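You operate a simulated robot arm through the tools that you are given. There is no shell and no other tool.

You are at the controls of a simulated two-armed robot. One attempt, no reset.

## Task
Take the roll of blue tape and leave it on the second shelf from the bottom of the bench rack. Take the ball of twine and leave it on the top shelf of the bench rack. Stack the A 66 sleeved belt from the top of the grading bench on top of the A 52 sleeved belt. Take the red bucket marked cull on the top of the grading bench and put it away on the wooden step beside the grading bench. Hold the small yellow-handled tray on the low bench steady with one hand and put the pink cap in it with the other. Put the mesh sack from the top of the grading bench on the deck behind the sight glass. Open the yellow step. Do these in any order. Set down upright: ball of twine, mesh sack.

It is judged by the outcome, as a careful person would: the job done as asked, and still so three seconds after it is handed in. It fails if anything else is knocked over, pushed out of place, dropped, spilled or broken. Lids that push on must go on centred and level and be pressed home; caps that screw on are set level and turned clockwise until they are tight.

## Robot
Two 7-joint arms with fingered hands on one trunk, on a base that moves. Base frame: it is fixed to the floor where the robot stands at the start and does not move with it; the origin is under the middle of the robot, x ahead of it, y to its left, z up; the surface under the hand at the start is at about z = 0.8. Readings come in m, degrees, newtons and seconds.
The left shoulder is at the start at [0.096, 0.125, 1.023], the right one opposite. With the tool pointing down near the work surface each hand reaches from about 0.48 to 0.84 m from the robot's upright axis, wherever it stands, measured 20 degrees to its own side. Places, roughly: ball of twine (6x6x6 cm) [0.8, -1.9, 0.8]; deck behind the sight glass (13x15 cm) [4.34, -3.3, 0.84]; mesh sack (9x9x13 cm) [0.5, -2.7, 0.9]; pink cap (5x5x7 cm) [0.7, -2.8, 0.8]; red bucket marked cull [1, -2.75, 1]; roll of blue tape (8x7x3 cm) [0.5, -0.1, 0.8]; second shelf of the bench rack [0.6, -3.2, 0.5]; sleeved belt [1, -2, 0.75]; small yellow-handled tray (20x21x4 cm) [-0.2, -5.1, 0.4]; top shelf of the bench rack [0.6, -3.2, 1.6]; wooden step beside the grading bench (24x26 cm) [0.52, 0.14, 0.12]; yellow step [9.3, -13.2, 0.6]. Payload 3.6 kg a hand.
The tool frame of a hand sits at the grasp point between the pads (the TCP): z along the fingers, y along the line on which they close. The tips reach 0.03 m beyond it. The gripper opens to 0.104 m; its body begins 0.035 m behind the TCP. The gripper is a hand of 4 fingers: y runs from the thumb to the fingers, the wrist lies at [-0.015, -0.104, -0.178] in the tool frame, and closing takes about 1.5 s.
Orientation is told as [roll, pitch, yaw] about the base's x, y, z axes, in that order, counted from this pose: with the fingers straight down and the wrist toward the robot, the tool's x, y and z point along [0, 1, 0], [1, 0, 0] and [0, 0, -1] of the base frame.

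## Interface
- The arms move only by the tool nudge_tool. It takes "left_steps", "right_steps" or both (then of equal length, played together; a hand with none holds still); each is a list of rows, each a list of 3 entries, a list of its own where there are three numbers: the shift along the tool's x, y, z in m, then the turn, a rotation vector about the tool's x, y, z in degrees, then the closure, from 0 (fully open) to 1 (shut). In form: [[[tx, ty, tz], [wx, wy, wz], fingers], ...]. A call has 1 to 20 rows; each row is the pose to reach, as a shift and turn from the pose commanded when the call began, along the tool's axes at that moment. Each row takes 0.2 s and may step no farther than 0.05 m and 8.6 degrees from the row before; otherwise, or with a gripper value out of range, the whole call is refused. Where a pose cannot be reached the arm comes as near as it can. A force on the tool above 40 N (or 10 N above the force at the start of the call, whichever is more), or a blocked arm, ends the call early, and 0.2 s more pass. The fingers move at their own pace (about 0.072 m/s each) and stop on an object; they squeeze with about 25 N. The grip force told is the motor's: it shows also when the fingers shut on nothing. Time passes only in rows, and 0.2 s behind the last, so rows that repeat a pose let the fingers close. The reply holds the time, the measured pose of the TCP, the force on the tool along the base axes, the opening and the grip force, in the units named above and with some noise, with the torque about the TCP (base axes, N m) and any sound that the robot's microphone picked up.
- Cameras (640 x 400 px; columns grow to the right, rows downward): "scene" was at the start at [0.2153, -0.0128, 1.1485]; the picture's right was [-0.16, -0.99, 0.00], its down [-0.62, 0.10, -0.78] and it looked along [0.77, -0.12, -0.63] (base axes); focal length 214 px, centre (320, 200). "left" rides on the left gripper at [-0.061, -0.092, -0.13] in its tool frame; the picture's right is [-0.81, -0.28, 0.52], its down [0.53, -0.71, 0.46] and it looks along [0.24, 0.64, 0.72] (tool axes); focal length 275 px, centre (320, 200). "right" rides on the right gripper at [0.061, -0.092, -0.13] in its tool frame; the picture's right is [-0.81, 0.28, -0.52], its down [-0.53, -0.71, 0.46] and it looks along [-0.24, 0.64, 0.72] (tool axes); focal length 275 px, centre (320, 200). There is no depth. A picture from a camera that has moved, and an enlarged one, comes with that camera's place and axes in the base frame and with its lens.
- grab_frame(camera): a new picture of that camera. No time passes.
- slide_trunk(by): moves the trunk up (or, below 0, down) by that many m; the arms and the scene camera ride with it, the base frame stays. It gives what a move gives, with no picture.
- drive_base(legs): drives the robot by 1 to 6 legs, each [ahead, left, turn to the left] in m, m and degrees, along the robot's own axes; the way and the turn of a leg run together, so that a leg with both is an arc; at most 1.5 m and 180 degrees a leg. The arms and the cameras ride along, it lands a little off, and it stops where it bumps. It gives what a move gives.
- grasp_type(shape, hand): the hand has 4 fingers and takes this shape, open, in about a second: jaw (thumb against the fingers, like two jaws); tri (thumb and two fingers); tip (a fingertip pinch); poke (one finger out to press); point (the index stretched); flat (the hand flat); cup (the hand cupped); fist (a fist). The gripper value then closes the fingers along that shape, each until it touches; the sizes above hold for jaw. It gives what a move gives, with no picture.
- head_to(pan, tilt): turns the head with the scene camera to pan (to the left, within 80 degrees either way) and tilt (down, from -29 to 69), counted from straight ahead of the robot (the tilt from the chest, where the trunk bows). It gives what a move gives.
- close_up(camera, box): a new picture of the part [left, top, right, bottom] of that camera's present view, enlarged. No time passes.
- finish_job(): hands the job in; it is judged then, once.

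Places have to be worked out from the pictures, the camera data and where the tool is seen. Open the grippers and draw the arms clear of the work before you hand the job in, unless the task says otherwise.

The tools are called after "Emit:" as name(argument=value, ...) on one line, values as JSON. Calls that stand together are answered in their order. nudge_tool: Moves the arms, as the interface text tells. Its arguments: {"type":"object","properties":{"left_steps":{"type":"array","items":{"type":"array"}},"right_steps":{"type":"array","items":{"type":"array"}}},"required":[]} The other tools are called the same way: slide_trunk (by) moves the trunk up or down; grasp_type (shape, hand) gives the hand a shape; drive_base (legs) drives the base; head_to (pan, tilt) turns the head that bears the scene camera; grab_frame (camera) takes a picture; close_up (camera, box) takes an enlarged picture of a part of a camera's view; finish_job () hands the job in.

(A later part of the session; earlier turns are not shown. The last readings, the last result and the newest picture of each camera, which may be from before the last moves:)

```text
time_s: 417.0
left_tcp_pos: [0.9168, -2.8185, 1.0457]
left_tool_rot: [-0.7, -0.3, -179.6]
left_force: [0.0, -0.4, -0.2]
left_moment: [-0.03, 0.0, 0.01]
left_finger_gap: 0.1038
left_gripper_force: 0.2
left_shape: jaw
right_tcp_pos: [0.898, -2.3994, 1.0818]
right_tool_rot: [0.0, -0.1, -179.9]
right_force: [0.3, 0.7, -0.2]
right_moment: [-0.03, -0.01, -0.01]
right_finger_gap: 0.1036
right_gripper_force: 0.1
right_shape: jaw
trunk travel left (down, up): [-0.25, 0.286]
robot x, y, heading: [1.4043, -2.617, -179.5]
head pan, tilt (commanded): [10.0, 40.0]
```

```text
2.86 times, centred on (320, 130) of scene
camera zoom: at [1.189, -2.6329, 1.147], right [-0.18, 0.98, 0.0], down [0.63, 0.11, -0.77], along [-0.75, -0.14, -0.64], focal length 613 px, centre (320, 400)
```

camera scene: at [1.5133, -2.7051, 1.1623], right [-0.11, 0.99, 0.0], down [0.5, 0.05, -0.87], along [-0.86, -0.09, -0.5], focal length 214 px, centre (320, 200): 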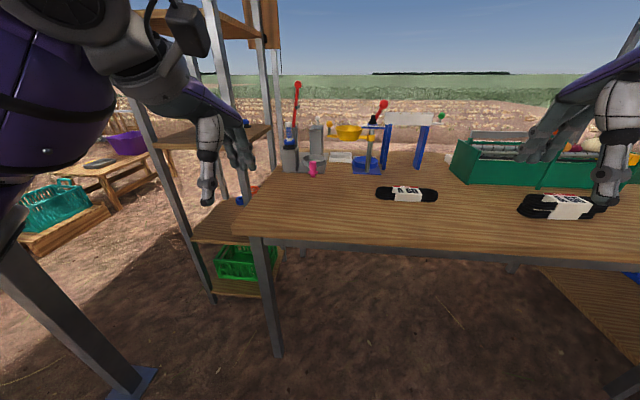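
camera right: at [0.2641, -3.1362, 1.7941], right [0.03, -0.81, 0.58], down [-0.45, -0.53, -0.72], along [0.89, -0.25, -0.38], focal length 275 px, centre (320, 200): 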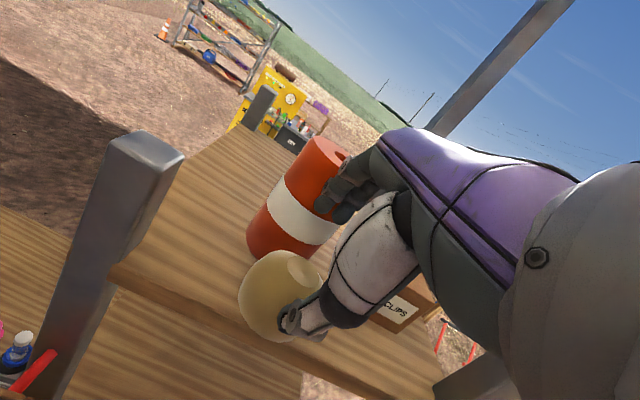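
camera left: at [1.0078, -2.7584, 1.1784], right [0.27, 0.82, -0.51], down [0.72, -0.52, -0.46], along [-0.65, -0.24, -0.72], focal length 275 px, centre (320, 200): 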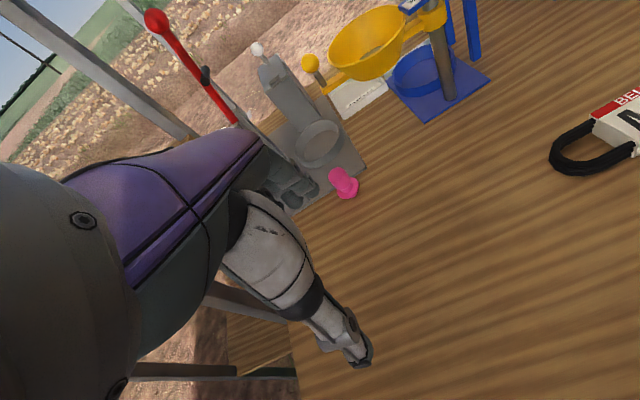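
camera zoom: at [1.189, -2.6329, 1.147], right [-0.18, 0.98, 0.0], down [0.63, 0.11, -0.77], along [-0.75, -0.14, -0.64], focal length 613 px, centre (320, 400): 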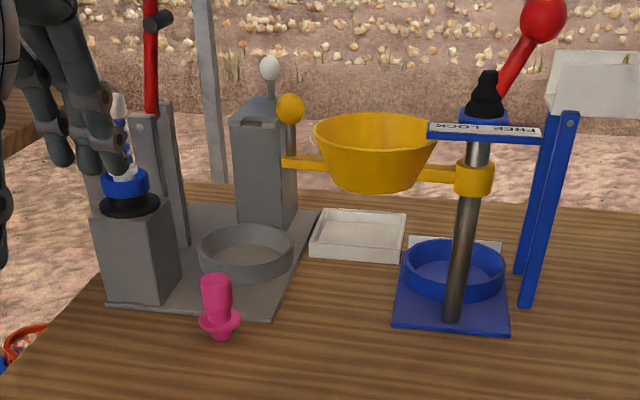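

The cap stands upright at (0.70, -2.82), with a top stem about 3 cm wide and a flange near the base. I'll bring the left hand over it with a 7 cm gap.

Emit:
nudge_tool(left_steps=[[[0, 0.043, 0], [0, 0, 0], 0.2], [[0, 0.086, 0], [0, 0, 0], 0.33], [[0.001, 0.129, 0], [0, 0, 0], 0.33], [[0.002, 0.172, 0], [0, 0, 0], 0.33], [[0.0025, 0.213, 0], [0, 0, 0], 0.33], [[0.0025, 0.213, 0.045], [0, 0, 0], 0.33], [[0.0025, 0.213, 0.09], [0, 0, 0], 0.33], [[0.0025, 0.213, 0.12], [0, 0, 0], 0.33]])

Emit:
grab_frame(camera="left")

Emit:
close_up(camera="scene", box=[220, 60, 420, 200])

```text
time_s: 418.8
left_tcp_pos: [0.7022, -2.8216, 0.9274]
left_tool_rot: [-0.8, -0.2, -179.6]
left_force: [-0.8, -0.6, 0.6]
left_moment: [-0.01, 0.0, -0.01]
left_finger_gap: 0.0701
left_gripper_force: 0.0
left_shape: jaw
right_tcp_pos: [0.8984, -2.3984, 1.082]
right_tool_rot: [0.1, -0.1, -179.7]
right_force: [-0.3, -0.1, -0.4]
right_moment: [-0.04, 0.05, -0.02]
right_finger_gap: 0.1034
right_gripper_force: 0.1
right_shape: jaw
trunk travel left (down, up): [-0.25, 0.286]
robot x, y, heading: [1.4011, -2.6184, -180.0]
head pan, tilt (commanded): [10.0, 40.0]
```

```text
taken
camera left: at [0.7948, -2.7609, 1.0591], right [0.27, 0.82, -0.51], down [0.72, -0.52, -0.47], along [-0.65, -0.24, -0.72], focal length 275 px, centre (320, 200)
```

left: 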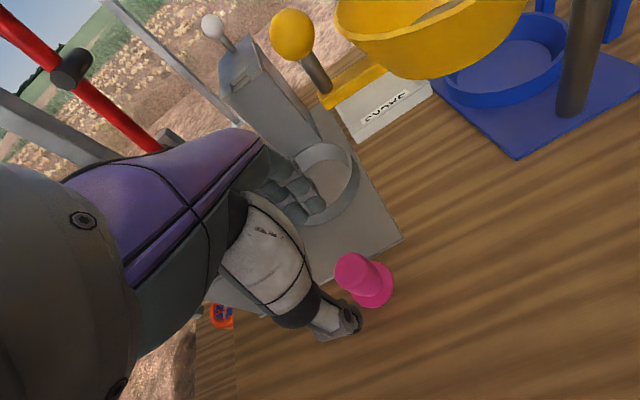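

```text
2.86 times, centred on (320, 130) of scene
camera zoom: at [1.1888, -2.633, 1.1469], right [-0.18, 0.98, 0.0], down [0.63, 0.11, -0.77], along [-0.75, -0.14, -0.64], focal length 613 px, centre (320, 400)
```

zoom: 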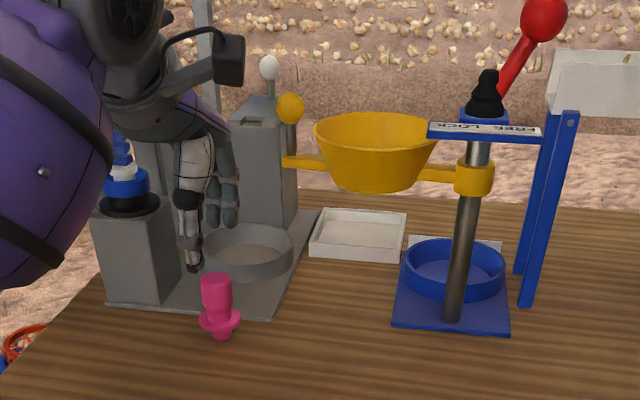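

The cap is exactly below the TCP. I'll descend to z=0.858 so the fingertips stay above the flange and close on the stem.

Emit:
nudge_tool(left_steps=[[[0, 0, 0.03], [0, 0, 0], 0.33], [[0, 0, 0.055], [0, 0, 0], 0.33], [[0, 0, 0.069], [0, 0, 0], 0.33], [[0, 0, 0.069], [0, 0, 0], 0.5], [[0, 0, 0.069], [0, 0, 0], 0.65], [[0, 0, 0.069], [0, 0, 0], 0.8], [[0, 0, 0.069], [0, 0, 0], 1], [[0, 0, 0.069], [0, 0, 0], 1], [[0, 0, 0.069], [0, 0, 0], 1]])

Emit:
grab_frame(camera="left")

Emit:
close_up(camera="scene", box=[220, 60, 420, 200])

```text
time_s: 420.8
left_tcp_pos: [0.7045, -2.8198, 0.858]
left_tool_rot: [-0.7, -0.2, -179.7]
left_force: [-0.2, 0.3, -0.1]
left_moment: [0.02, -0.01, -0.04]
left_finger_gap: 0.0214
left_gripper_force: 25.0
left_shape: jaw
right_tcp_pos: [0.8988, -2.3971, 1.082]
right_tool_rot: [0.1, -0.1, -179.7]
right_force: [0.3, -0.9, 0.3]
right_moment: [0.02, 0.0, 0.01]
right_finger_gap: 0.1036
right_gripper_force: 0.0
right_shape: jaw
trunk travel left (down, up): [-0.25, 0.286]
robot x, y, heading: [1.4051, -2.6201, -179.9]
head pan, tilt (commanded): [10.0, 40.0]
```

```text
taken
camera left: at [0.7959, -2.7596, 0.991], right [0.27, 0.82, -0.51], down [0.72, -0.52, -0.46], along [-0.65, -0.24, -0.72], focal length 275 px, centre (320, 200)
```

left: 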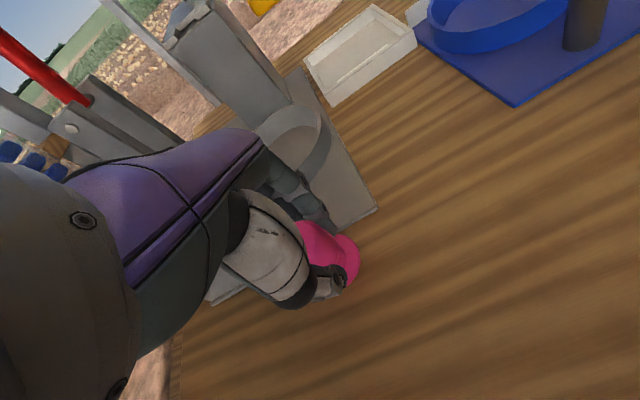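

```text
2.86 times, centred on (320, 130) of scene
camera zoom: at [1.1889, -2.6329, 1.1469], right [-0.18, 0.98, 0.0], down [0.63, 0.11, -0.77], along [-0.75, -0.14, -0.64], focal length 613 px, centre (320, 400)
```

zoom: 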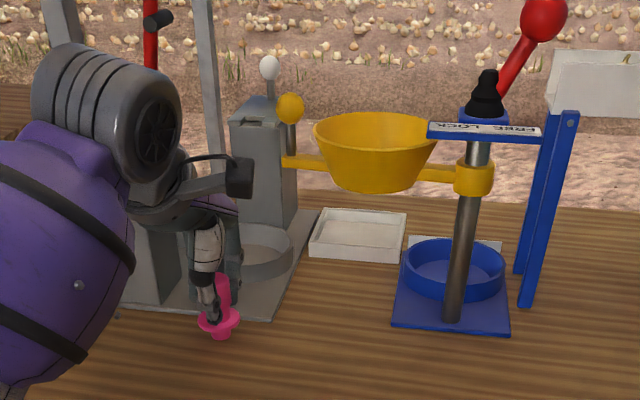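

The stem is gripped at 2.1 cm and the cap is upright. I'll lift it straight up.

Emit:
nudge_tool(left_steps=[[[0, 0, -0.02], [0, 0, 0], 1], [[0, 0, -0.06], [0, 0, 0], 1], [[0, 0, -0.1], [0, 0, 0], 1], [[0, 0, -0.14], [0, 0, 0], 1], [[0, 0, -0.18], [0, 0, 0], 1], [[0, -0.04, -0.2], [0, 0, 0], 1], [[0, -0.085, -0.2], [0, 0, 0], 1], [[0, -0.13, -0.2], [0, 0, 0], 1]])

Emit:
grab_frame(camera="left")

Emit:
grab_frame(camera="scene")

```text
time_s: 422.6
left_tcp_pos: [0.8351, -2.8213, 1.0576]
left_tool_rot: [-0.7, -0.2, -179.4]
left_force: [0.9, 0.0, 0.2]
left_moment: [0.0, -0.03, 0.01]
left_finger_gap: 0.0208
left_gripper_force: 25.3
left_shape: jaw
right_tcp_pos: [0.9004, -2.3982, 1.0823]
right_tool_rot: [0.1, -0.1, -179.8]
right_force: [-1.1, 0.4, 0.0]
right_moment: [0.02, 0.05, 0.02]
right_finger_gap: 0.104
right_gripper_force: 0.0
right_shape: jaw
trunk travel left (down, up): [-0.25, 0.286]
robot x, y, heading: [1.4019, -2.6204, -179.7]
head pan, tilt (commanded): [10.0, 40.0]
```

```text
taken
camera left: at [0.926, -2.7618, 1.1906], right [0.27, 0.82, -0.51], down [0.72, -0.52, -0.46], along [-0.64, -0.24, -0.73], focal length 275 px, centre (320, 200)
```

left: 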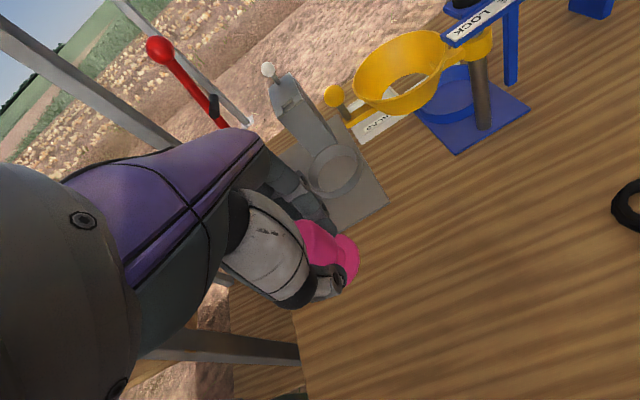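

```text
taken
camera scene: at [1.1896, -2.633, 1.1471], right [-0.18, 0.98, 0.0], down [0.63, 0.11, -0.77], along [-0.75, -0.14, -0.64], focal length 214 px, centre (320, 200)
```

scene: 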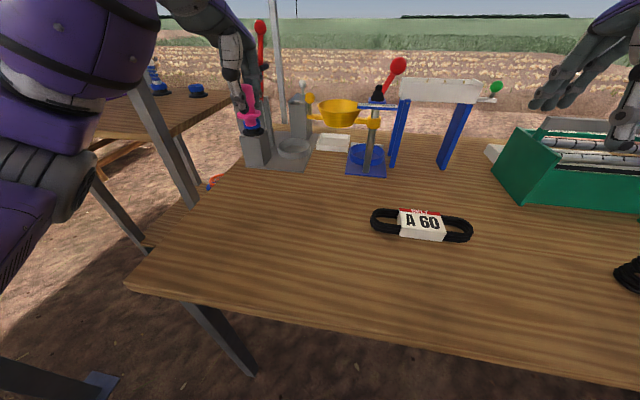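

The cap is held upright. I'll drive around the rack to the low bench: back off, strafe left, pass the gap, and stop to look.

Emit:
drive_base(legs=[[-0.65, 0, 0], [0, 1.5, 0], [1.2, 0, 0], [1.1, 0, 0], [0, 0, 90]])

Emit:
head_to(pan=0, tilt=35)

Emit:
grab_frame(camera="scene")

```text
time_s: 454.0
left_tcp_pos: [-0.0415, -4.7248, 1.0572]
left_tool_rot: [-0.6, -0.2, -87.8]
left_force: [0.3, -0.1, -0.7]
left_moment: [-0.03, 0.01, 0.02]
left_finger_gap: 0.0211
left_gripper_force: 25.2
left_shape: jaw
right_tcp_pos: [-0.4689, -4.6731, 1.0808]
right_tool_rot: [0.2, 0.0, -88.0]
right_force: [-0.9, -0.4, 0.9]
right_moment: [-0.03, -0.04, 0.03]
right_finger_gap: 0.1035
right_gripper_force: 0.1
right_shape: jaw
trunk travel left (down, up): [-0.25, 0.286]
robot x, y, heading: [-0.2662, -4.1639, -88.1]
head pan, tilt (commanded): [10.0, 40.0]
```

```text
time_s: 454.7
left_tcp_pos: [-0.0429, -4.7259, 1.057]
left_tool_rot: [-0.7, -0.2, -87.7]
left_force: [0.3, 0.0, -0.1]
left_moment: [0.02, -0.03, 0.03]
left_finger_gap: 0.0209
left_gripper_force: 25.4
left_shape: jaw
right_tcp_pos: [-0.4679, -4.673, 1.0819]
right_tool_rot: [0.1, -0.1, -88.0]
right_force: [0.6, -1.2, -0.1]
right_moment: [0.02, -0.02, 0.03]
right_finger_gap: 0.1038
right_gripper_force: 0.2
right_shape: jaw
trunk travel left (down, up): [-0.25, 0.286]
robot x, y, heading: [-0.2647, -4.1643, -87.9]
head pan, tilt (commanded): [0.0, 35.0]
```

```text
taken
camera scene: at [-0.2558, -4.3808, 1.1545], right [-1.0, -0.04, 0.0], down [-0.02, 0.57, -0.82], along [0.03, -0.82, -0.57], focal length 214 px, centre (320, 200)
```

scene: 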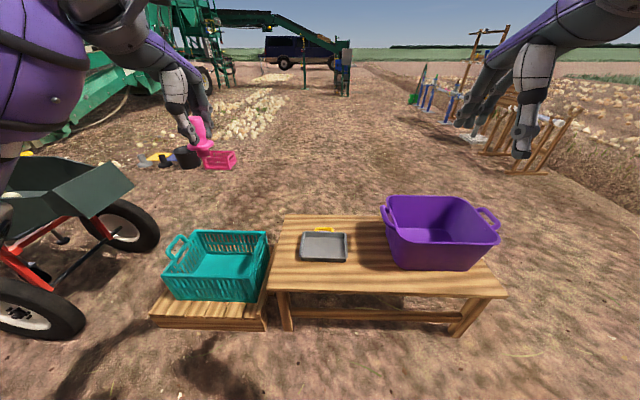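

The low bench is right ahead. The grey tray has its yellow handle on the far side; the purple tub is at right and the crate at left. I'll zoom in on the tray.

Emit:
close_up(camera="scene", box=[250, 200, 410, 320])

```text
3.33 times, centred on (330, 260) of scene
camera zoom: at [-0.2558, -4.3808, 1.1545], right [-1.0, -0.04, 0.0], down [-0.02, 0.57, -0.82], along [0.03, -0.82, -0.57], focal length 715 px, centre (287, 0)
```

zoom: 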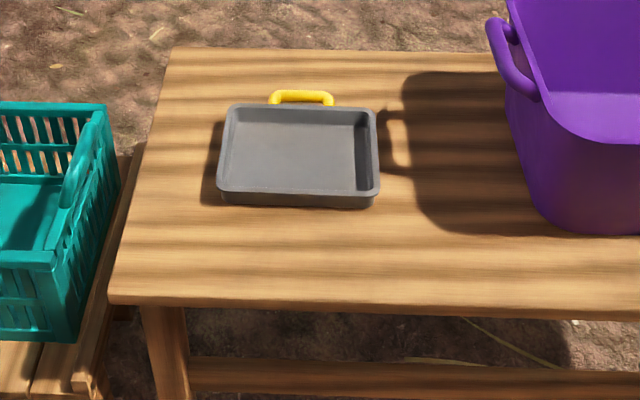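

The tray body spans x -0.352 to -0.146 and y -4.985 to -5.14, with its rim at z≈0.44 and the handle on the far side. My plan is for the right hand to pinch the near-right corner, angled from outside, while the left hand sets the cap in. I'll drive closer and lower the trunk.

Emit:
drive_base(legs=[[0.285, -0.015, -2.1]])

Emit:
slide_trunk(by=-0.24)

Emit:
head_to(pan=0, tilt=45)

Emit:
grab_frame(camera="scene")

```text
time_s: 456.7
left_tcp_pos: [-0.0735, -5.0169, 1.0577]
left_tool_rot: [-0.7, -0.2, -89.8]
left_force: [-0.6, -0.5, -0.2]
left_moment: [0.03, 0.03, 0.02]
left_finger_gap: 0.0209
left_gripper_force: 25.0
left_shape: jaw
right_tcp_pos: [-0.4962, -4.9486, 1.0807]
right_tool_rot: [0.1, 0.0, -90.0]
right_force: [-0.4, 0.4, 0.3]
right_moment: [-0.01, 0.0, 0.0]
right_finger_gap: 0.1036
right_gripper_force: 0.0
right_shape: jaw
trunk travel left (down, up): [-0.25, 0.286]
robot x, y, heading: [-0.2752, -4.449, -89.9]
head pan, tilt (commanded): [0.0, 35.0]
```

```text
time_s: 459.2
left_tcp_pos: [-0.0724, -5.0145, 0.8179]
left_tool_rot: [-0.7, -0.3, -89.7]
left_force: [0.3, -0.1, -0.3]
left_moment: [0.0, 0.01, -0.01]
left_finger_gap: 0.021
left_gripper_force: 25.1
left_shape: jaw
right_tcp_pos: [-0.4962, -4.946, 0.8413]
right_tool_rot: [0.1, -0.2, -90.1]
right_force: [-0.2, -0.8, -0.2]
right_moment: [0.0, 0.0, 0.01]
right_finger_gap: 0.1039
right_gripper_force: 0.1
right_shape: jaw
trunk travel left (down, up): [-0.01, 0.526]
robot x, y, heading: [-0.2741, -4.445, -89.8]
head pan, tilt (commanded): [0.0, 35.0]
```

```text
time_s: 459.9
left_tcp_pos: [-0.0737, -5.0159, 0.8183]
left_tool_rot: [-0.7, -0.3, -89.8]
left_force: [-0.6, 0.5, -0.9]
left_moment: [-0.01, -0.02, 0.0]
left_finger_gap: 0.021
left_gripper_force: 24.7
left_shape: jaw
right_tcp_pos: [-0.4972, -4.9481, 0.8425]
right_tool_rot: [0.1, -0.2, -90.0]
right_force: [0.6, -0.8, 1.5]
right_moment: [0.0, 0.01, -0.04]
right_finger_gap: 0.1035
right_gripper_force: 0.0
right_shape: jaw
trunk travel left (down, up): [-0.01, 0.526]
robot x, y, heading: [-0.2738, -4.4439, -90.1]
head pan, tilt (commanded): [0.0, 45.0]
```

```text
taken
camera scene: at [-0.2741, -4.7323, 0.8889], right [-1.0, 0.0, 0.0], down [0.0, 0.71, -0.71], along [0.0, -0.71, -0.71], focal length 214 px, centre (320, 200)
```

scene: 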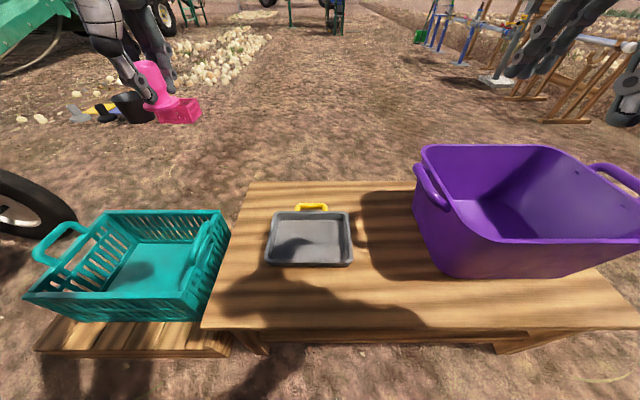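

The tray corners are refined to x -0.351 to -0.148, y -4.98 to -5.127. I'll bring the right hand above the near-right corner, turned 40° so that its camera points outward, and turn the left hand the opposite way.

Emit:
nudge_tool(left_steps=[[[0, 0, 0], [0, 0, 6.7], 1], [[0, 0, 0], [0, 0, 13.4], 1], [[0, 0, 0], [0, 0, 20], 1], [[0, 0, 0], [0, 0, 26.7], 1], [[0, 0, 0], [0, 0, 33.4], 1], [[0, 0, 0], [0, 0, 40], 1]], right_steps=[[[0.0255, 0.007, 0.033], [0, 0, -6.7], 0.2], [[0.051, 0.014, 0.066], [0, 0, -13.4], 0.4], [[0.0765, 0.021, 0.1], [0, 0, -20], 0.5], [[0.102, 0.028, 0.133], [0, 0, -26.7], 0.5], [[0.1275, 0.035, 0.166], [0, 0, -33.4], 0.5], [[0.153, 0.041, 0.2], [0, 0, -40], 0.5]])

Emit:
grab_frame(camera="right")

Emit:
grab_frame(camera="scene")

```text
time_s: 461.3
left_tcp_pos: [-0.073, -5.0153, 0.819]
left_tool_rot: [-0.5, -0.5, -129.9]
left_force: [-0.6, 0.4, -0.2]
left_moment: [0.01, -0.06, -0.03]
left_finger_gap: 0.0211
left_gripper_force: 25.2
left_shape: jaw
right_tcp_pos: [-0.3423, -4.9862, 0.6413]
right_tool_rot: [0.0, -0.2, -50.0]
right_force: [0.4, 0.5, -0.9]
right_moment: [0.04, 0.02, -0.02]
right_finger_gap: 0.0524
right_gripper_force: 0.0
right_shape: jaw
trunk travel left (down, up): [-0.01, 0.526]
robot x, y, heading: [-0.2728, -4.4466, -90.2]
head pan, tilt (commanded): [0.0, 45.0]
```

```text
taken
camera right: at [-0.3552, -4.8748, 0.7708], right [-0.45, -0.73, 0.52], down [-0.87, 0.2, -0.46], along [0.23, -0.65, -0.72], focal length 275 px, centre (320, 200)
```

right: 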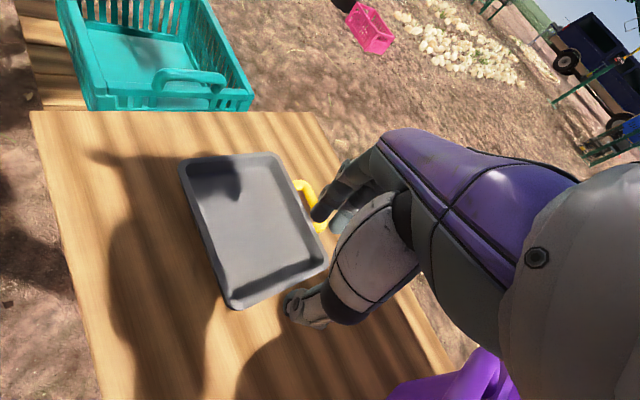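

```text
taken
camera scene: at [-0.2741, -4.7324, 0.8888], right [-1.0, 0.0, 0.0], down [0.0, 0.71, -0.71], along [0.0, -0.71, -0.71], focal length 214 px, centre (320, 200)
```

scene: 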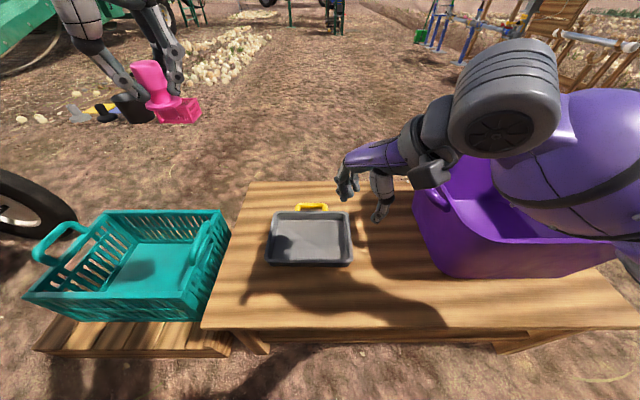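

The TCP is right over the corner, but three fingers fit the near wall better than the corner. I'll turn the right hand back square and position it over the near wall at x≈-0.295, a bit above the rim.

Emit:
nudge_tool(right_steps=[[[0.0064, 0.0045, 0.023], [0, 0, 6.7], 0.5], [[0.0129, 0.009, 0.047], [0, 0, 13.4], 0.5], [[0.0193, 0.0136, 0.07], [0, 0, 20], 0.5], [[0.0257, 0.0181, 0.093], [0, 0, 26.7], 0.5], [[0.0322, 0.0226, 0.117], [0, 0, 33.4], 0.5], [[0.0386, 0.0271, 0.14], [0, 0, 40], 0.5]])

Emit:
grab_frame(camera="right")

Emit:
grab_frame(camera="scene")

```text
time_s: 462.7
left_tcp_pos: [-0.0731, -5.0167, 0.8184]
left_tool_rot: [-0.3, -0.7, -129.8]
left_force: [-0.4, 0.2, -0.6]
left_moment: [0.01, -0.02, 0.01]
left_finger_gap: 0.0208
left_gripper_force: 25.0
left_shape: jaw
right_tcp_pos: [-0.2954, -4.9835, 0.5024]
right_tool_rot: [0.1, -0.1, -90.1]
right_force: [-0.6, -0.3, 0.2]
right_moment: [-0.01, -0.03, 0.0]
right_finger_gap: 0.0525
right_gripper_force: 0.1
right_shape: jaw
trunk travel left (down, up): [-0.01, 0.526]
robot x, y, heading: [-0.2707, -4.4437, -90.2]
head pan, tilt (commanded): [0.0, 45.0]
```

```text
taken
camera right: at [-0.2338, -4.8912, 0.6315], right [-0.81, -0.27, 0.52], down [-0.53, 0.71, -0.46], along [-0.24, -0.65, -0.72], focal length 275 px, centre (320, 200)
```

right: 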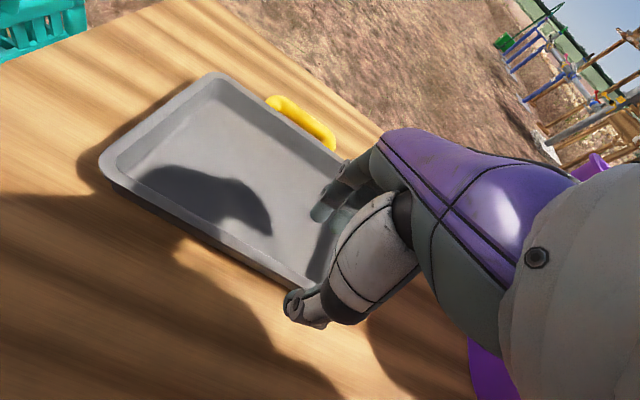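

```text
taken
camera scene: at [-0.2741, -4.7323, 0.8888], right [-1.0, 0.0, 0.0], down [0.0, 0.71, -0.71], along [0.0, -0.71, -0.71], focal length 214 px, centre (320, 200)
```

scene: 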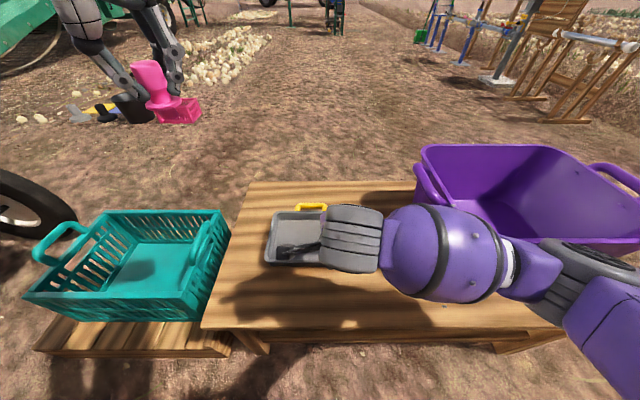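

I'll zoom in to see where the wall lies relative to the thumb and fingers.

Emit:
close_up(camera="right", box=[180, 150, 400, 350])

```text
2.00 times, centred on (290, 250) of right
camera zoom: at [-0.2338, -4.8912, 0.6315], right [-0.81, -0.27, 0.52], down [-0.53, 0.71, -0.46], along [-0.24, -0.65, -0.72], focal length 551 px, centre (380, 100)
```

zoom: 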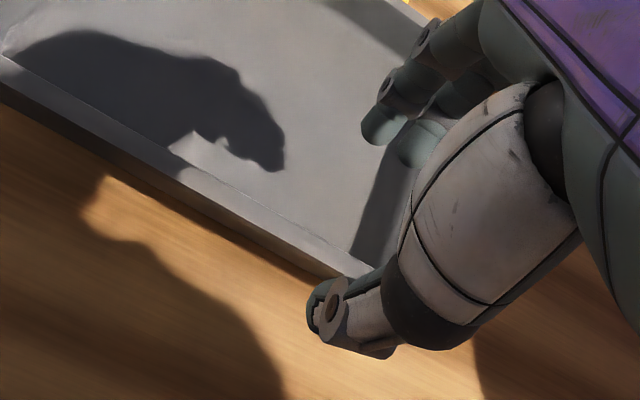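

The wall rim lies midway between thumb and fingers. I'll lower to z≈0.448 and close the right hand on the near wall.

Emit:
nudge_tool(right_steps=[[[0.004, 0, 0.02], [0, 0, 0], 0.5], [[0.004, 0, 0.04], [0, 0, 0], 0.5], [[0.004, 0, 0.054], [0, 0, 0], 0.5]])

Emit:
close_up(camera="right", box=[180, 150, 400, 350])

```text
time_s: 463.5
left_tcp_pos: [-0.073, -5.0155, 0.8179]
left_tool_rot: [-0.3, -0.5, -129.7]
left_force: [0.2, 0.3, 0.5]
left_moment: [0.03, 0.01, -0.01]
left_finger_gap: 0.0209
left_gripper_force: 24.9
left_shape: jaw
right_tcp_pos: [-0.2919, -4.984, 0.4482]
right_tool_rot: [0.0, -0.1, -90.2]
right_force: [-0.7, 0.0, 0.3]
right_moment: [-0.03, 0.03, -0.02]
right_finger_gap: 0.0525
right_gripper_force: 0.0
right_shape: jaw
trunk travel left (down, up): [-0.01, 0.526]
robot x, y, heading: [-0.2777, -4.4436, -90.0]
head pan, tilt (commanded): [0.0, 45.0]
```

```text
2.00 times, centred on (290, 250) of right
camera zoom: at [-0.2306, -4.8911, 0.5781], right [-0.81, -0.27, 0.52], down [-0.53, 0.71, -0.46], along [-0.24, -0.64, -0.72], focal length 551 px, centre (380, 100)
```

zoom: 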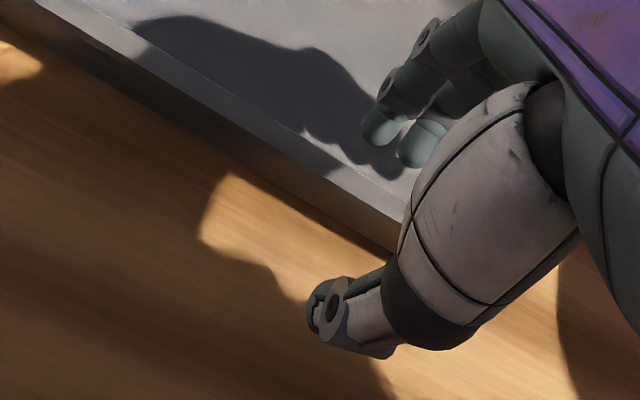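

The fingers are inside and the thumb is outside. I'll close on the wall.

Emit:
nudge_tool(right_steps=[[[0, 0, 0], [0, 0, 0], 0.6], [[0, 0, 0], [0, 0, 0], 0.7], [[0, 0, 0], [0, 0, 0], 0.8], [[0, 0, 0], [0, 0, 0], 0.9], [[0, 0, 0], [0, 0, 0], 1], [[0, 0, 0], [0, 0, 0], 1], [[0, 0, 0], [0, 0, 0], 1]])

Emit:
grab_frame(camera="right")

Emit:
grab_frame(camera="scene")

```text
time_s: 465.1
left_tcp_pos: [-0.0731, -5.0152, 0.818]
left_tool_rot: [-0.3, -0.6, -129.8]
left_force: [-0.5, 0.1, -0.5]
left_moment: [0.01, -0.01, -0.02]
left_finger_gap: 0.0208
left_gripper_force: 25.2
left_shape: jaw
right_tcp_pos: [-0.292, -4.9837, 0.448]
right_tool_rot: [0.1, 0.0, -90.0]
right_force: [-0.3, 0.8, 1.0]
right_moment: [0.01, -0.02, 0.09]
right_finger_gap: 0.0001
right_gripper_force: 25.2
right_shape: jaw
trunk travel left (down, up): [-0.01, 0.526]
robot x, y, heading: [-0.2777, -4.4458, -90.3]
head pan, tilt (commanded): [0.0, 45.0]
```

```text
taken
camera right: at [-0.2307, -4.8912, 0.5781], right [-0.81, -0.27, 0.52], down [-0.53, 0.71, -0.46], along [-0.24, -0.64, -0.72], focal length 275 px, centre (320, 200)
```

right: 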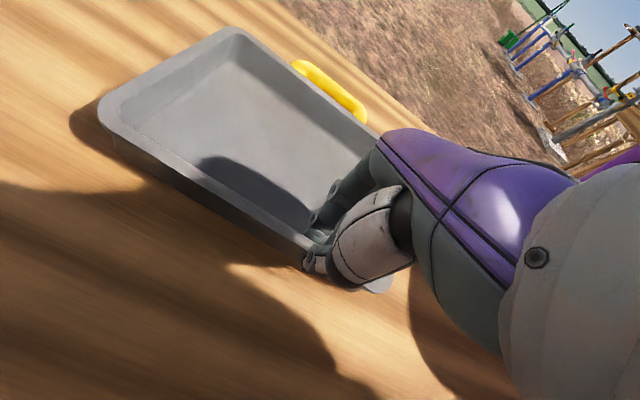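

```text
taken
camera scene: at [-0.2742, -4.7323, 0.8888], right [-1.0, 0.0, 0.0], down [0.0, 0.71, -0.71], along [0.0, -0.71, -0.71], focal length 214 px, centre (320, 200)
```

scene: 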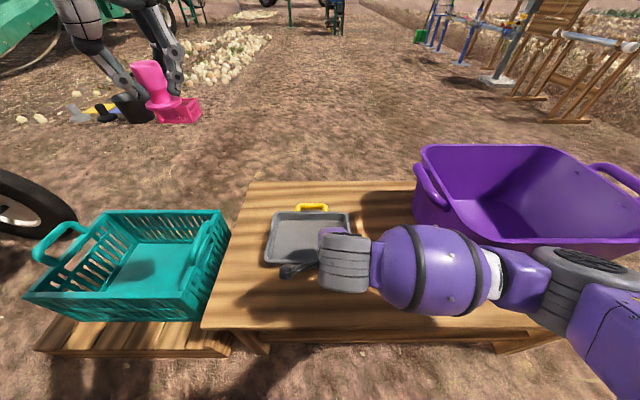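

The tray is held firmly. I'll bring the left hand with the cap over the tray's left half at a safe height and check clearance between the hands.

Emit:
nudge_tool(left_steps=[[[-0.0174, 0.0307, 0.02], [0, 0, 0], 1], [[-0.0347, 0.0615, 0.05], [0, 0, 0], 1], [[-0.052, 0.092, 0.08], [0, 0, 0], 1], [[-0.0694, 0.1229, 0.11], [0, 0, 0], 1], [[-0.0694, 0.1229, 0.155], [0, 0, 0], 1], [[-0.0694, 0.1229, 0.2], [0, 0, 0], 1]])

Emit:
grab_frame(camera="left")

Emit:
grab_frame(camera="scene")

Emit:
grab_frame(camera="right")

```text
time_s: 466.5
left_tcp_pos: [-0.2082, -5.0675, 0.6181]
left_tool_rot: [-0.4, -0.7, -129.8]
left_force: [0.2, 0.9, -0.4]
left_moment: [0.0, 0.01, -0.01]
left_finger_gap: 0.0209
left_gripper_force: 25.0
left_shape: jaw
right_tcp_pos: [-0.2924, -4.9836, 0.4485]
right_tool_rot: [0.1, -0.2, -90.1]
right_force: [0.3, -0.3, -0.7]
right_moment: [-0.03, -0.03, 0.1]
right_finger_gap: 0.0
right_gripper_force: 25.1
right_shape: jaw
trunk travel left (down, up): [-0.01, 0.526]
robot x, y, heading: [-0.277, -4.4475, -90.1]
head pan, tilt (commanded): [0.0, 45.0]
```

```text
taken
camera left: at [-0.1945, -4.9574, 0.7496], right [-0.45, 0.73, -0.52], down [0.86, 0.2, -0.47], along [-0.24, -0.65, -0.72], focal length 275 px, centre (320, 200)
```

left: 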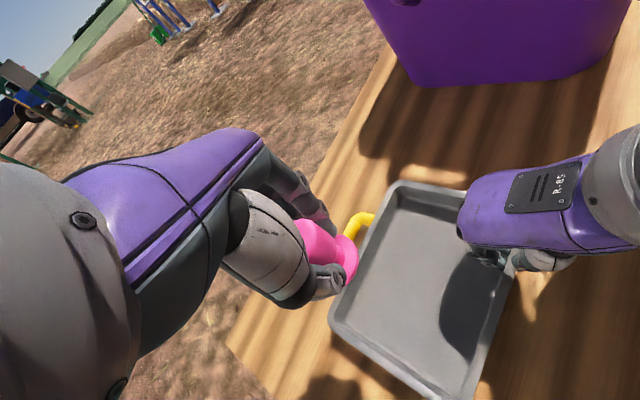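

```text
taken
camera scene: at [-0.2741, -4.7323, 0.8888], right [-1.0, 0.0, 0.0], down [0.0, 0.71, -0.71], along [0.0, -0.71, -0.71], focal length 214 px, centre (320, 200)
```

scene: 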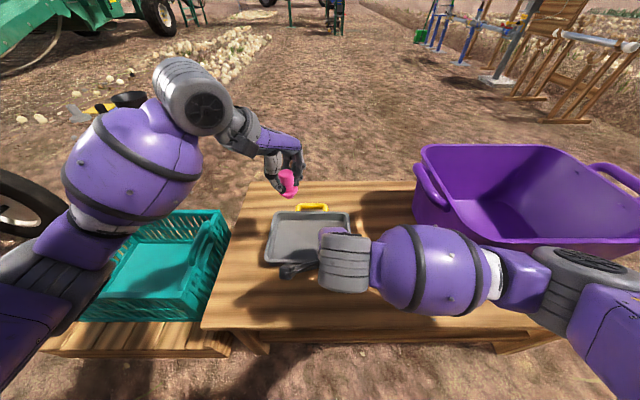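

```text
taken
camera right: at [-0.2306, -4.8912, 0.5782], right [-0.81, -0.27, 0.52], down [-0.53, 0.71, -0.46], along [-0.24, -0.65, -0.72], focal length 275 px, centre (320, 200)
```

right: 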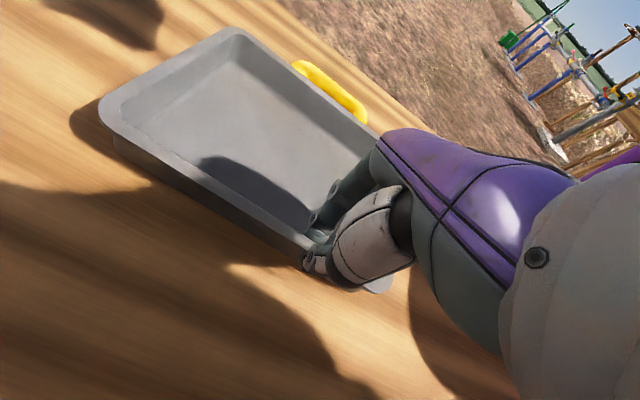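

There is plenty of clearance between the hands, and the cap's drop line lands inside the tray's left half. I'll lower it most of the way.

Emit:
nudge_tool(left_steps=[[[0, 0, 0.04], [0, 0, 0], 1], [[0, 0, 0.08], [0, 0, 0], 1], [[0, 0, 0.115], [0, 0, 0], 1], [[0, 0, 0.135], [0, 0, 0], 1]])

Emit:
grab_frame(camera="left")

Emit:
close_up(camera="scene", box=[180, 100, 400, 290])

```text
time_s: 467.5
left_tcp_pos: [-0.21, -5.067, 0.4839]
left_tool_rot: [-0.4, -0.7, -129.9]
left_force: [0.3, 0.4, 0.0]
left_moment: [0.02, 0.01, 0.02]
left_finger_gap: 0.0207
left_gripper_force: 24.5
left_shape: jaw
right_tcp_pos: [-0.2927, -4.984, 0.4489]
right_tool_rot: [0.1, -0.2, -90.0]
right_force: [1.5, 0.9, -0.7]
right_moment: [0.01, -0.04, 0.09]
right_finger_gap: 0.0
right_gripper_force: 25.1
right_shape: jaw
trunk travel left (down, up): [-0.01, 0.526]
robot x, y, heading: [-0.271, -4.4442, -90.2]
head pan, tilt (commanded): [0.0, 45.0]
```

```text
taken
camera left: at [-0.1971, -4.9574, 0.6147], right [-0.45, 0.73, -0.52], down [0.86, 0.2, -0.47], along [-0.24, -0.65, -0.72], focal length 275 px, centre (320, 200)
```

left: 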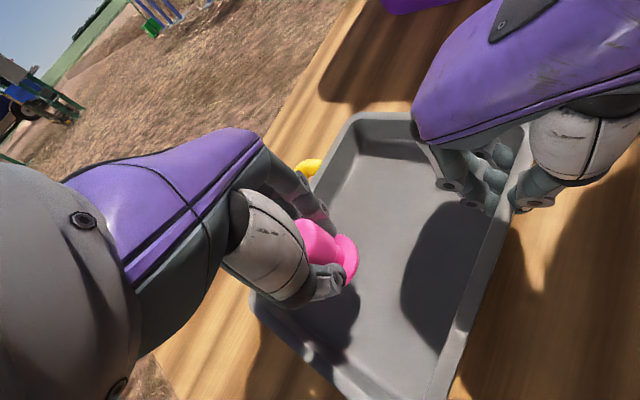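

```text
2.11 times, centred on (290, 195) of scene
camera zoom: at [-0.2741, -4.7323, 0.8888], right [-1.0, 0.0, 0.0], down [0.0, 0.71, -0.71], along [0.0, -0.71, -0.71], focal length 452 px, centre (383, 210)
```

zoom: 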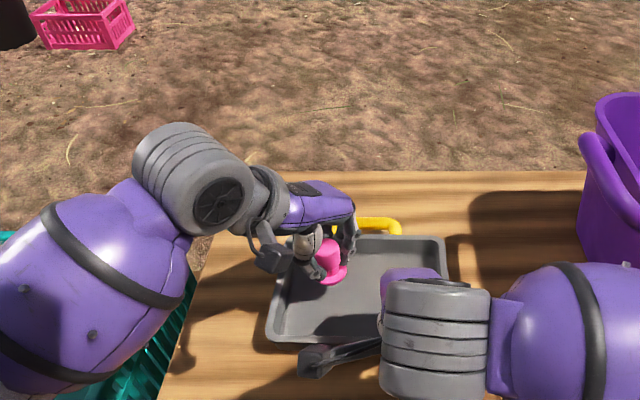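

The cap is inside the tray outline. I'll lower it in small steps until it touches.

Emit:
nudge_tool(left_steps=[[[0, 0, 0.007], [0, 0, 0], 1], [[0, 0, 0.012], [0, 0, 0], 1]])

Emit:
nudge_tool(left_steps=[[[0, 0, 0.004], [0, 0, 0], 1], [[0, 0, 0.004], [0, 0, 0], 1]])

Emit:
nudge_tool(left_steps=[[[0, 0, 0.003], [0, 0, 0], 1], [[0, 0, 0.003], [0, 0, 0], 1]])

```text
time_s: 468.1
left_tcp_pos: [-0.2105, -5.0667, 0.4715]
left_tool_rot: [-0.3, -0.6, -129.8]
left_force: [-0.4, -0.1, -0.1]
left_moment: [-0.01, 0.04, -0.03]
left_finger_gap: 0.0211
left_gripper_force: 24.7
left_shape: jaw
right_tcp_pos: [-0.2925, -4.9843, 0.4492]
right_tool_rot: [0.2, -0.1, -90.0]
right_force: [-0.4, 0.9, -0.2]
right_moment: [0.0, 0.04, 0.1]
right_finger_gap: 0.0
right_gripper_force: 24.9
right_shape: jaw
trunk travel left (down, up): [-0.01, 0.526]
robot x, y, heading: [-0.2712, -4.4442, -90.0]
head pan, tilt (commanded): [0.0, 45.0]
```

```text
time_s: 468.7
left_tcp_pos: [-0.2089, -5.0678, 0.4687]
left_tool_rot: [-0.4, -0.5, -129.8]
left_force: [-0.5, -0.7, 0.2]
left_moment: [0.01, -0.03, 0.0]
left_finger_gap: 0.0211
left_gripper_force: 25.0
left_shape: jaw
right_tcp_pos: [-0.293, -4.9832, 0.4486]
right_tool_rot: [0.1, -0.1, -90.1]
right_force: [1.3, 0.5, -0.7]
right_moment: [0.02, -0.04, 0.08]
right_finger_gap: 0.0001
right_gripper_force: 25.4
right_shape: jaw
trunk travel left (down, up): [-0.01, 0.526]
robot x, y, heading: [-0.2754, -4.445, -89.9]
head pan, tilt (commanded): [0.0, 45.0]
```

```text
time_s: 469.3
left_tcp_pos: [-0.2102, -5.0658, 0.4653]
left_tool_rot: [-0.4, -0.6, -129.8]
left_force: [0.7, -0.1, -0.4]
left_moment: [0.02, 0.01, 0.02]
left_finger_gap: 0.0208
left_gripper_force: 25.2
left_shape: jaw
right_tcp_pos: [-0.2928, -4.9839, 0.4483]
right_tool_rot: [0.2, -0.1, -90.1]
right_force: [0.9, -0.1, -0.8]
right_moment: [0.01, 0.01, 0.1]
right_finger_gap: 0.0001
right_gripper_force: 25.2
right_shape: jaw
trunk travel left (down, up): [-0.01, 0.526]
robot x, y, heading: [-0.2738, -4.441, -90.1]
head pan, tilt (commanded): [0.0, 45.0]
```

No contact yet; I'll keep lowering in 3 mm steps.

Emit:
nudge_tool(left_steps=[[[0, 0, 0.003], [0, 0, 0], 1], [[0, 0, 0.003], [0, 0, 0], 1]])

Emit:
nudge_tool(left_steps=[[[0, 0, 0.003], [0, 0, 0], 1], [[0, 0, 0.003], [0, 0, 0], 1]])

Emit:
nudge_tool(left_steps=[[[0, 0, 0.003], [0, 0, 0], 1], [[0, 0, 0.003], [0, 0, 0], 1]])

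Emit:
grab_frame(camera="left")

```text
time_s: 469.9
left_tcp_pos: [-0.2105, -5.0662, 0.4627]
left_tool_rot: [-0.3, -0.6, -129.8]
left_force: [0.6, 0.1, -0.4]
left_moment: [0.0, 0.0, 0.0]
left_finger_gap: 0.021
left_gripper_force: 24.7
left_shape: jaw
right_tcp_pos: [-0.293, -4.9841, 0.4481]
right_tool_rot: [0.1, -0.2, -90.1]
right_force: [1.6, 1.3, -0.2]
right_moment: [0.0, -0.04, 0.09]
right_finger_gap: 0.0
right_gripper_force: 25.4
right_shape: jaw
trunk travel left (down, up): [-0.01, 0.526]
robot x, y, heading: [-0.278, -4.4449, -90.0]
head pan, tilt (commanded): [0.0, 45.0]
```

```text
time_s: 470.5
left_tcp_pos: [-0.2113, -5.0676, 0.4606]
left_tool_rot: [-0.4, -0.7, -129.8]
left_force: [-0.8, 0.3, 5.1]
left_moment: [0.04, 0.01, 0.0]
left_finger_gap: 0.0212
left_gripper_force: 24.1
left_shape: jaw
right_tcp_pos: [-0.2921, -4.9834, 0.4473]
right_tool_rot: [0.1, 0.0, -90.0]
right_force: [1.0, 0.2, 0.7]
right_moment: [-0.02, -0.03, 0.06]
right_finger_gap: 0.0002
right_gripper_force: 25.2
right_shape: jaw
trunk travel left (down, up): [-0.01, 0.526]
robot x, y, heading: [-0.2759, -4.4443, -90.1]
head pan, tilt (commanded): [0.0, 45.0]
```

```text
time_s: 471.1
left_tcp_pos: [-0.2112, -5.0656, 0.4584]
left_tool_rot: [-0.3, -0.9, -129.8]
left_force: [0.2, 2.5, 21.6]
left_moment: [0.04, -0.02, -0.01]
left_finger_gap: 0.0218
left_gripper_force: 24.9
left_shape: jaw
right_tcp_pos: [-0.2924, -4.9834, 0.4477]
right_tool_rot: [0.1, -0.1, -90.0]
right_force: [1.4, -2.2, -4.8]
right_moment: [-0.12, -0.07, 0.11]
right_finger_gap: 0.0
right_gripper_force: 25.0
right_shape: jaw
trunk travel left (down, up): [-0.01, 0.526]
robot x, y, heading: [-0.274, -4.443, -90.0]
head pan, tilt (commanded): [0.0, 45.0]
```

```text
taken
camera left: at [-0.1967, -4.9562, 0.5902], right [-0.45, 0.73, -0.52], down [0.86, 0.2, -0.47], along [-0.24, -0.66, -0.71], focal length 275 px, centre (320, 200)
```

left: 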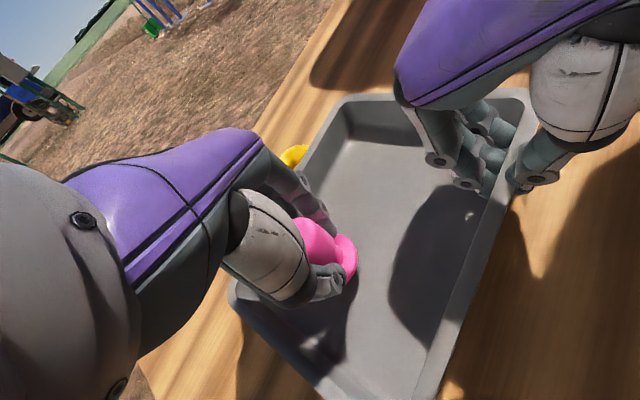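

It's standing on the tray floor, and I pressed a little more than needed. I'll relieve that, open the left hand slowly and lift away, keeping the right hand on the tray.

Emit:
nudge_tool(left_steps=[[[0, 0, -0.004], [0, 0, 0], 1], [[0, 0, -0.004], [0, 0, 0], 0.78], [[0, 0, -0.004], [0, 0, 0], 0.7], [[0, 0, -0.004], [0, 0, 0], 0.6], [[0, 0, -0.004], [0, 0, 0], 0.5], [[0, 0, -0.004], [0, 0, 0], 0.45], [[0, 0, -0.004], [0, 0, 0], 0.45]])

Emit:
grab_frame(camera="left")

Emit:
close_up(camera="scene", box=[180, 100, 400, 290])

```text
time_s: 472.7
left_tcp_pos: [-0.2107, -5.0665, 0.4614]
left_tool_rot: [-0.4, -0.6, -129.8]
left_force: [-0.4, 1.0, -0.7]
left_moment: [0.0, 0.03, -0.01]
left_finger_gap: 0.057
left_gripper_force: 0.0
left_shape: jaw
right_tcp_pos: [-0.2925, -4.9842, 0.4496]
right_tool_rot: [0.1, -0.1, -90.1]
right_force: [1.3, -0.1, -0.5]
right_moment: [-0.01, 0.0, 0.06]
right_finger_gap: 0.0
right_gripper_force: 24.8
right_shape: jaw
trunk travel left (down, up): [-0.01, 0.526]
robot x, y, heading: [-0.2728, -4.4445, -90.3]
head pan, tilt (commanded): [0.0, 45.0]
```

```text
taken
camera left: at [-0.1962, -4.9564, 0.5923], right [-0.45, 0.73, -0.51], down [0.86, 0.2, -0.47], along [-0.23, -0.65, -0.72], focal length 275 px, centre (320, 200)
```

left: 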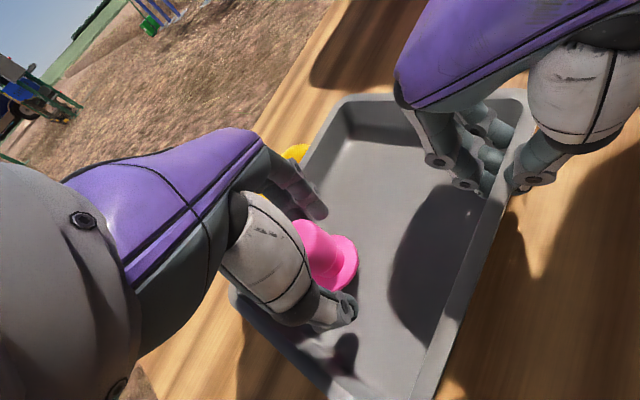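

```text
2.11 times, centred on (290, 195) of scene
camera zoom: at [-0.2741, -4.7323, 0.8888], right [-1.0, 0.0, 0.0], down [0.0, 0.71, -0.71], along [0.0, -0.71, -0.71], focal length 452 px, centre (383, 210)
```

zoom: 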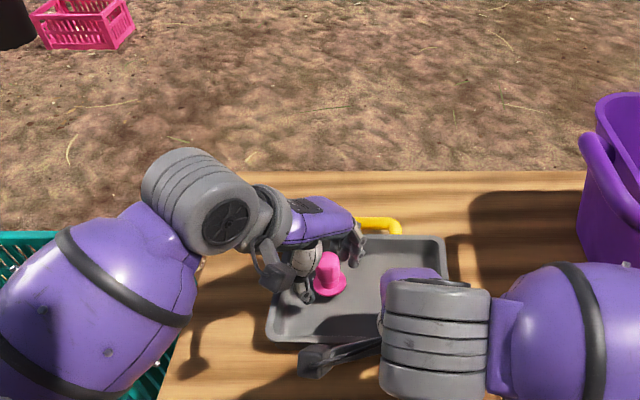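

The cap stands upright in the tray. I'll lift the left hand straight up, away from it.

Emit:
nudge_tool(left_steps=[[[0, 0, -0.02], [0, 0, 0], 0.45], [[0, 0, -0.05], [0, 0, 0], 0.4], [[0, 0, -0.09], [0, 0, 0], 0.4], [[0, 0, -0.13], [0, 0, 0], 0.4], [[0, 0, -0.17], [0, 0, 0], 0.3], [[0.02, -0.035, -0.2], [0, 0, 0], 0.2], [[0.04, -0.07, -0.23], [0, 0, 0], 0], [[0.06, -0.105, -0.26], [0, 0, 0], 0]])

Emit:
close_up(camera="scene", box=[180, 100, 400, 290])

```text
refused: row 6 steps farther than a row can; nothing moved
```

```text
2.11 times, centred on (290, 195) of scene
camera zoom: at [-0.2741, -4.7323, 0.8888], right [-1.0, 0.0, 0.0], down [0.0, 0.71, -0.71], along [0.0, -0.71, -0.71], focal length 452 px, centre (383, 210)
```

zoom: 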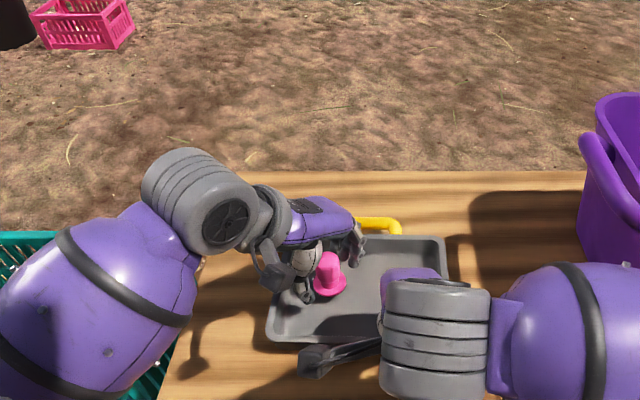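

One row was slightly too long, so I'll resend the lift with shorter rows.

Emit:
nudge_tool(left_steps=[[[0, 0, -0.02], [0, 0, 0], 0.45], [[0, 0, -0.05], [0, 0, 0], 0.4], [[0, 0, -0.09], [0, 0, 0], 0.4], [[0, 0, -0.13], [0, 0, 0], 0.4], [[0, 0, -0.17], [0, 0, 0], 0.3], [[0, 0, -0.21], [0, 0, 0], 0.2], [[0.02, -0.035, -0.22], [0, 0, 0], 0], [[0.04, -0.07, -0.23], [0, 0, 0], 0], [[0.06, -0.105, -0.24], [0, 0, 0], 0]])

Emit:
grab_frame(camera="scene")

```text
time_s: 474.7
left_tcp_pos: [-0.0927, -5.0248, 0.6963]
left_tool_rot: [-0.5, -0.6, -129.9]
left_force: [0.7, 0.5, 0.0]
left_moment: [0.01, 0.0, -0.01]
left_finger_gap: 0.1039
left_gripper_force: 0.0
left_shape: jaw
right_tcp_pos: [-0.2927, -4.9832, 0.4485]
right_tool_rot: [0.2, -0.2, -90.2]
right_force: [1.3, -0.3, -0.8]
right_moment: [0.02, 0.0, 0.08]
right_finger_gap: 0.0
right_gripper_force: 24.9
right_shape: jaw
trunk travel left (down, up): [-0.01, 0.526]
robot x, y, heading: [-0.2742, -4.4437, -90.2]
head pan, tilt (commanded): [0.0, 45.0]
```

```text
taken
camera scene: at [-0.2742, -4.7323, 0.8888], right [-1.0, 0.0, 0.0], down [0.0, 0.71, -0.71], along [0.0, -0.71, -0.71], focal length 214 px, centre (320, 200)
```

scene: 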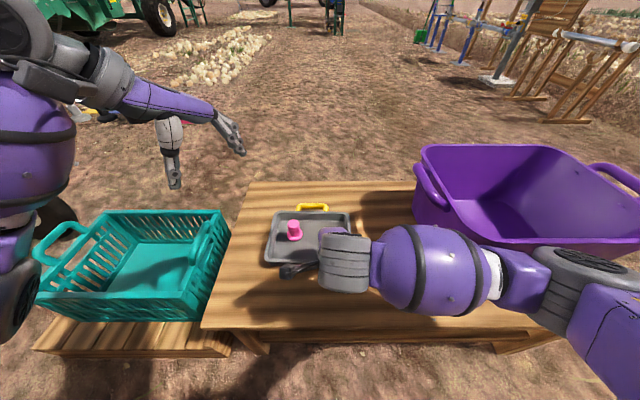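

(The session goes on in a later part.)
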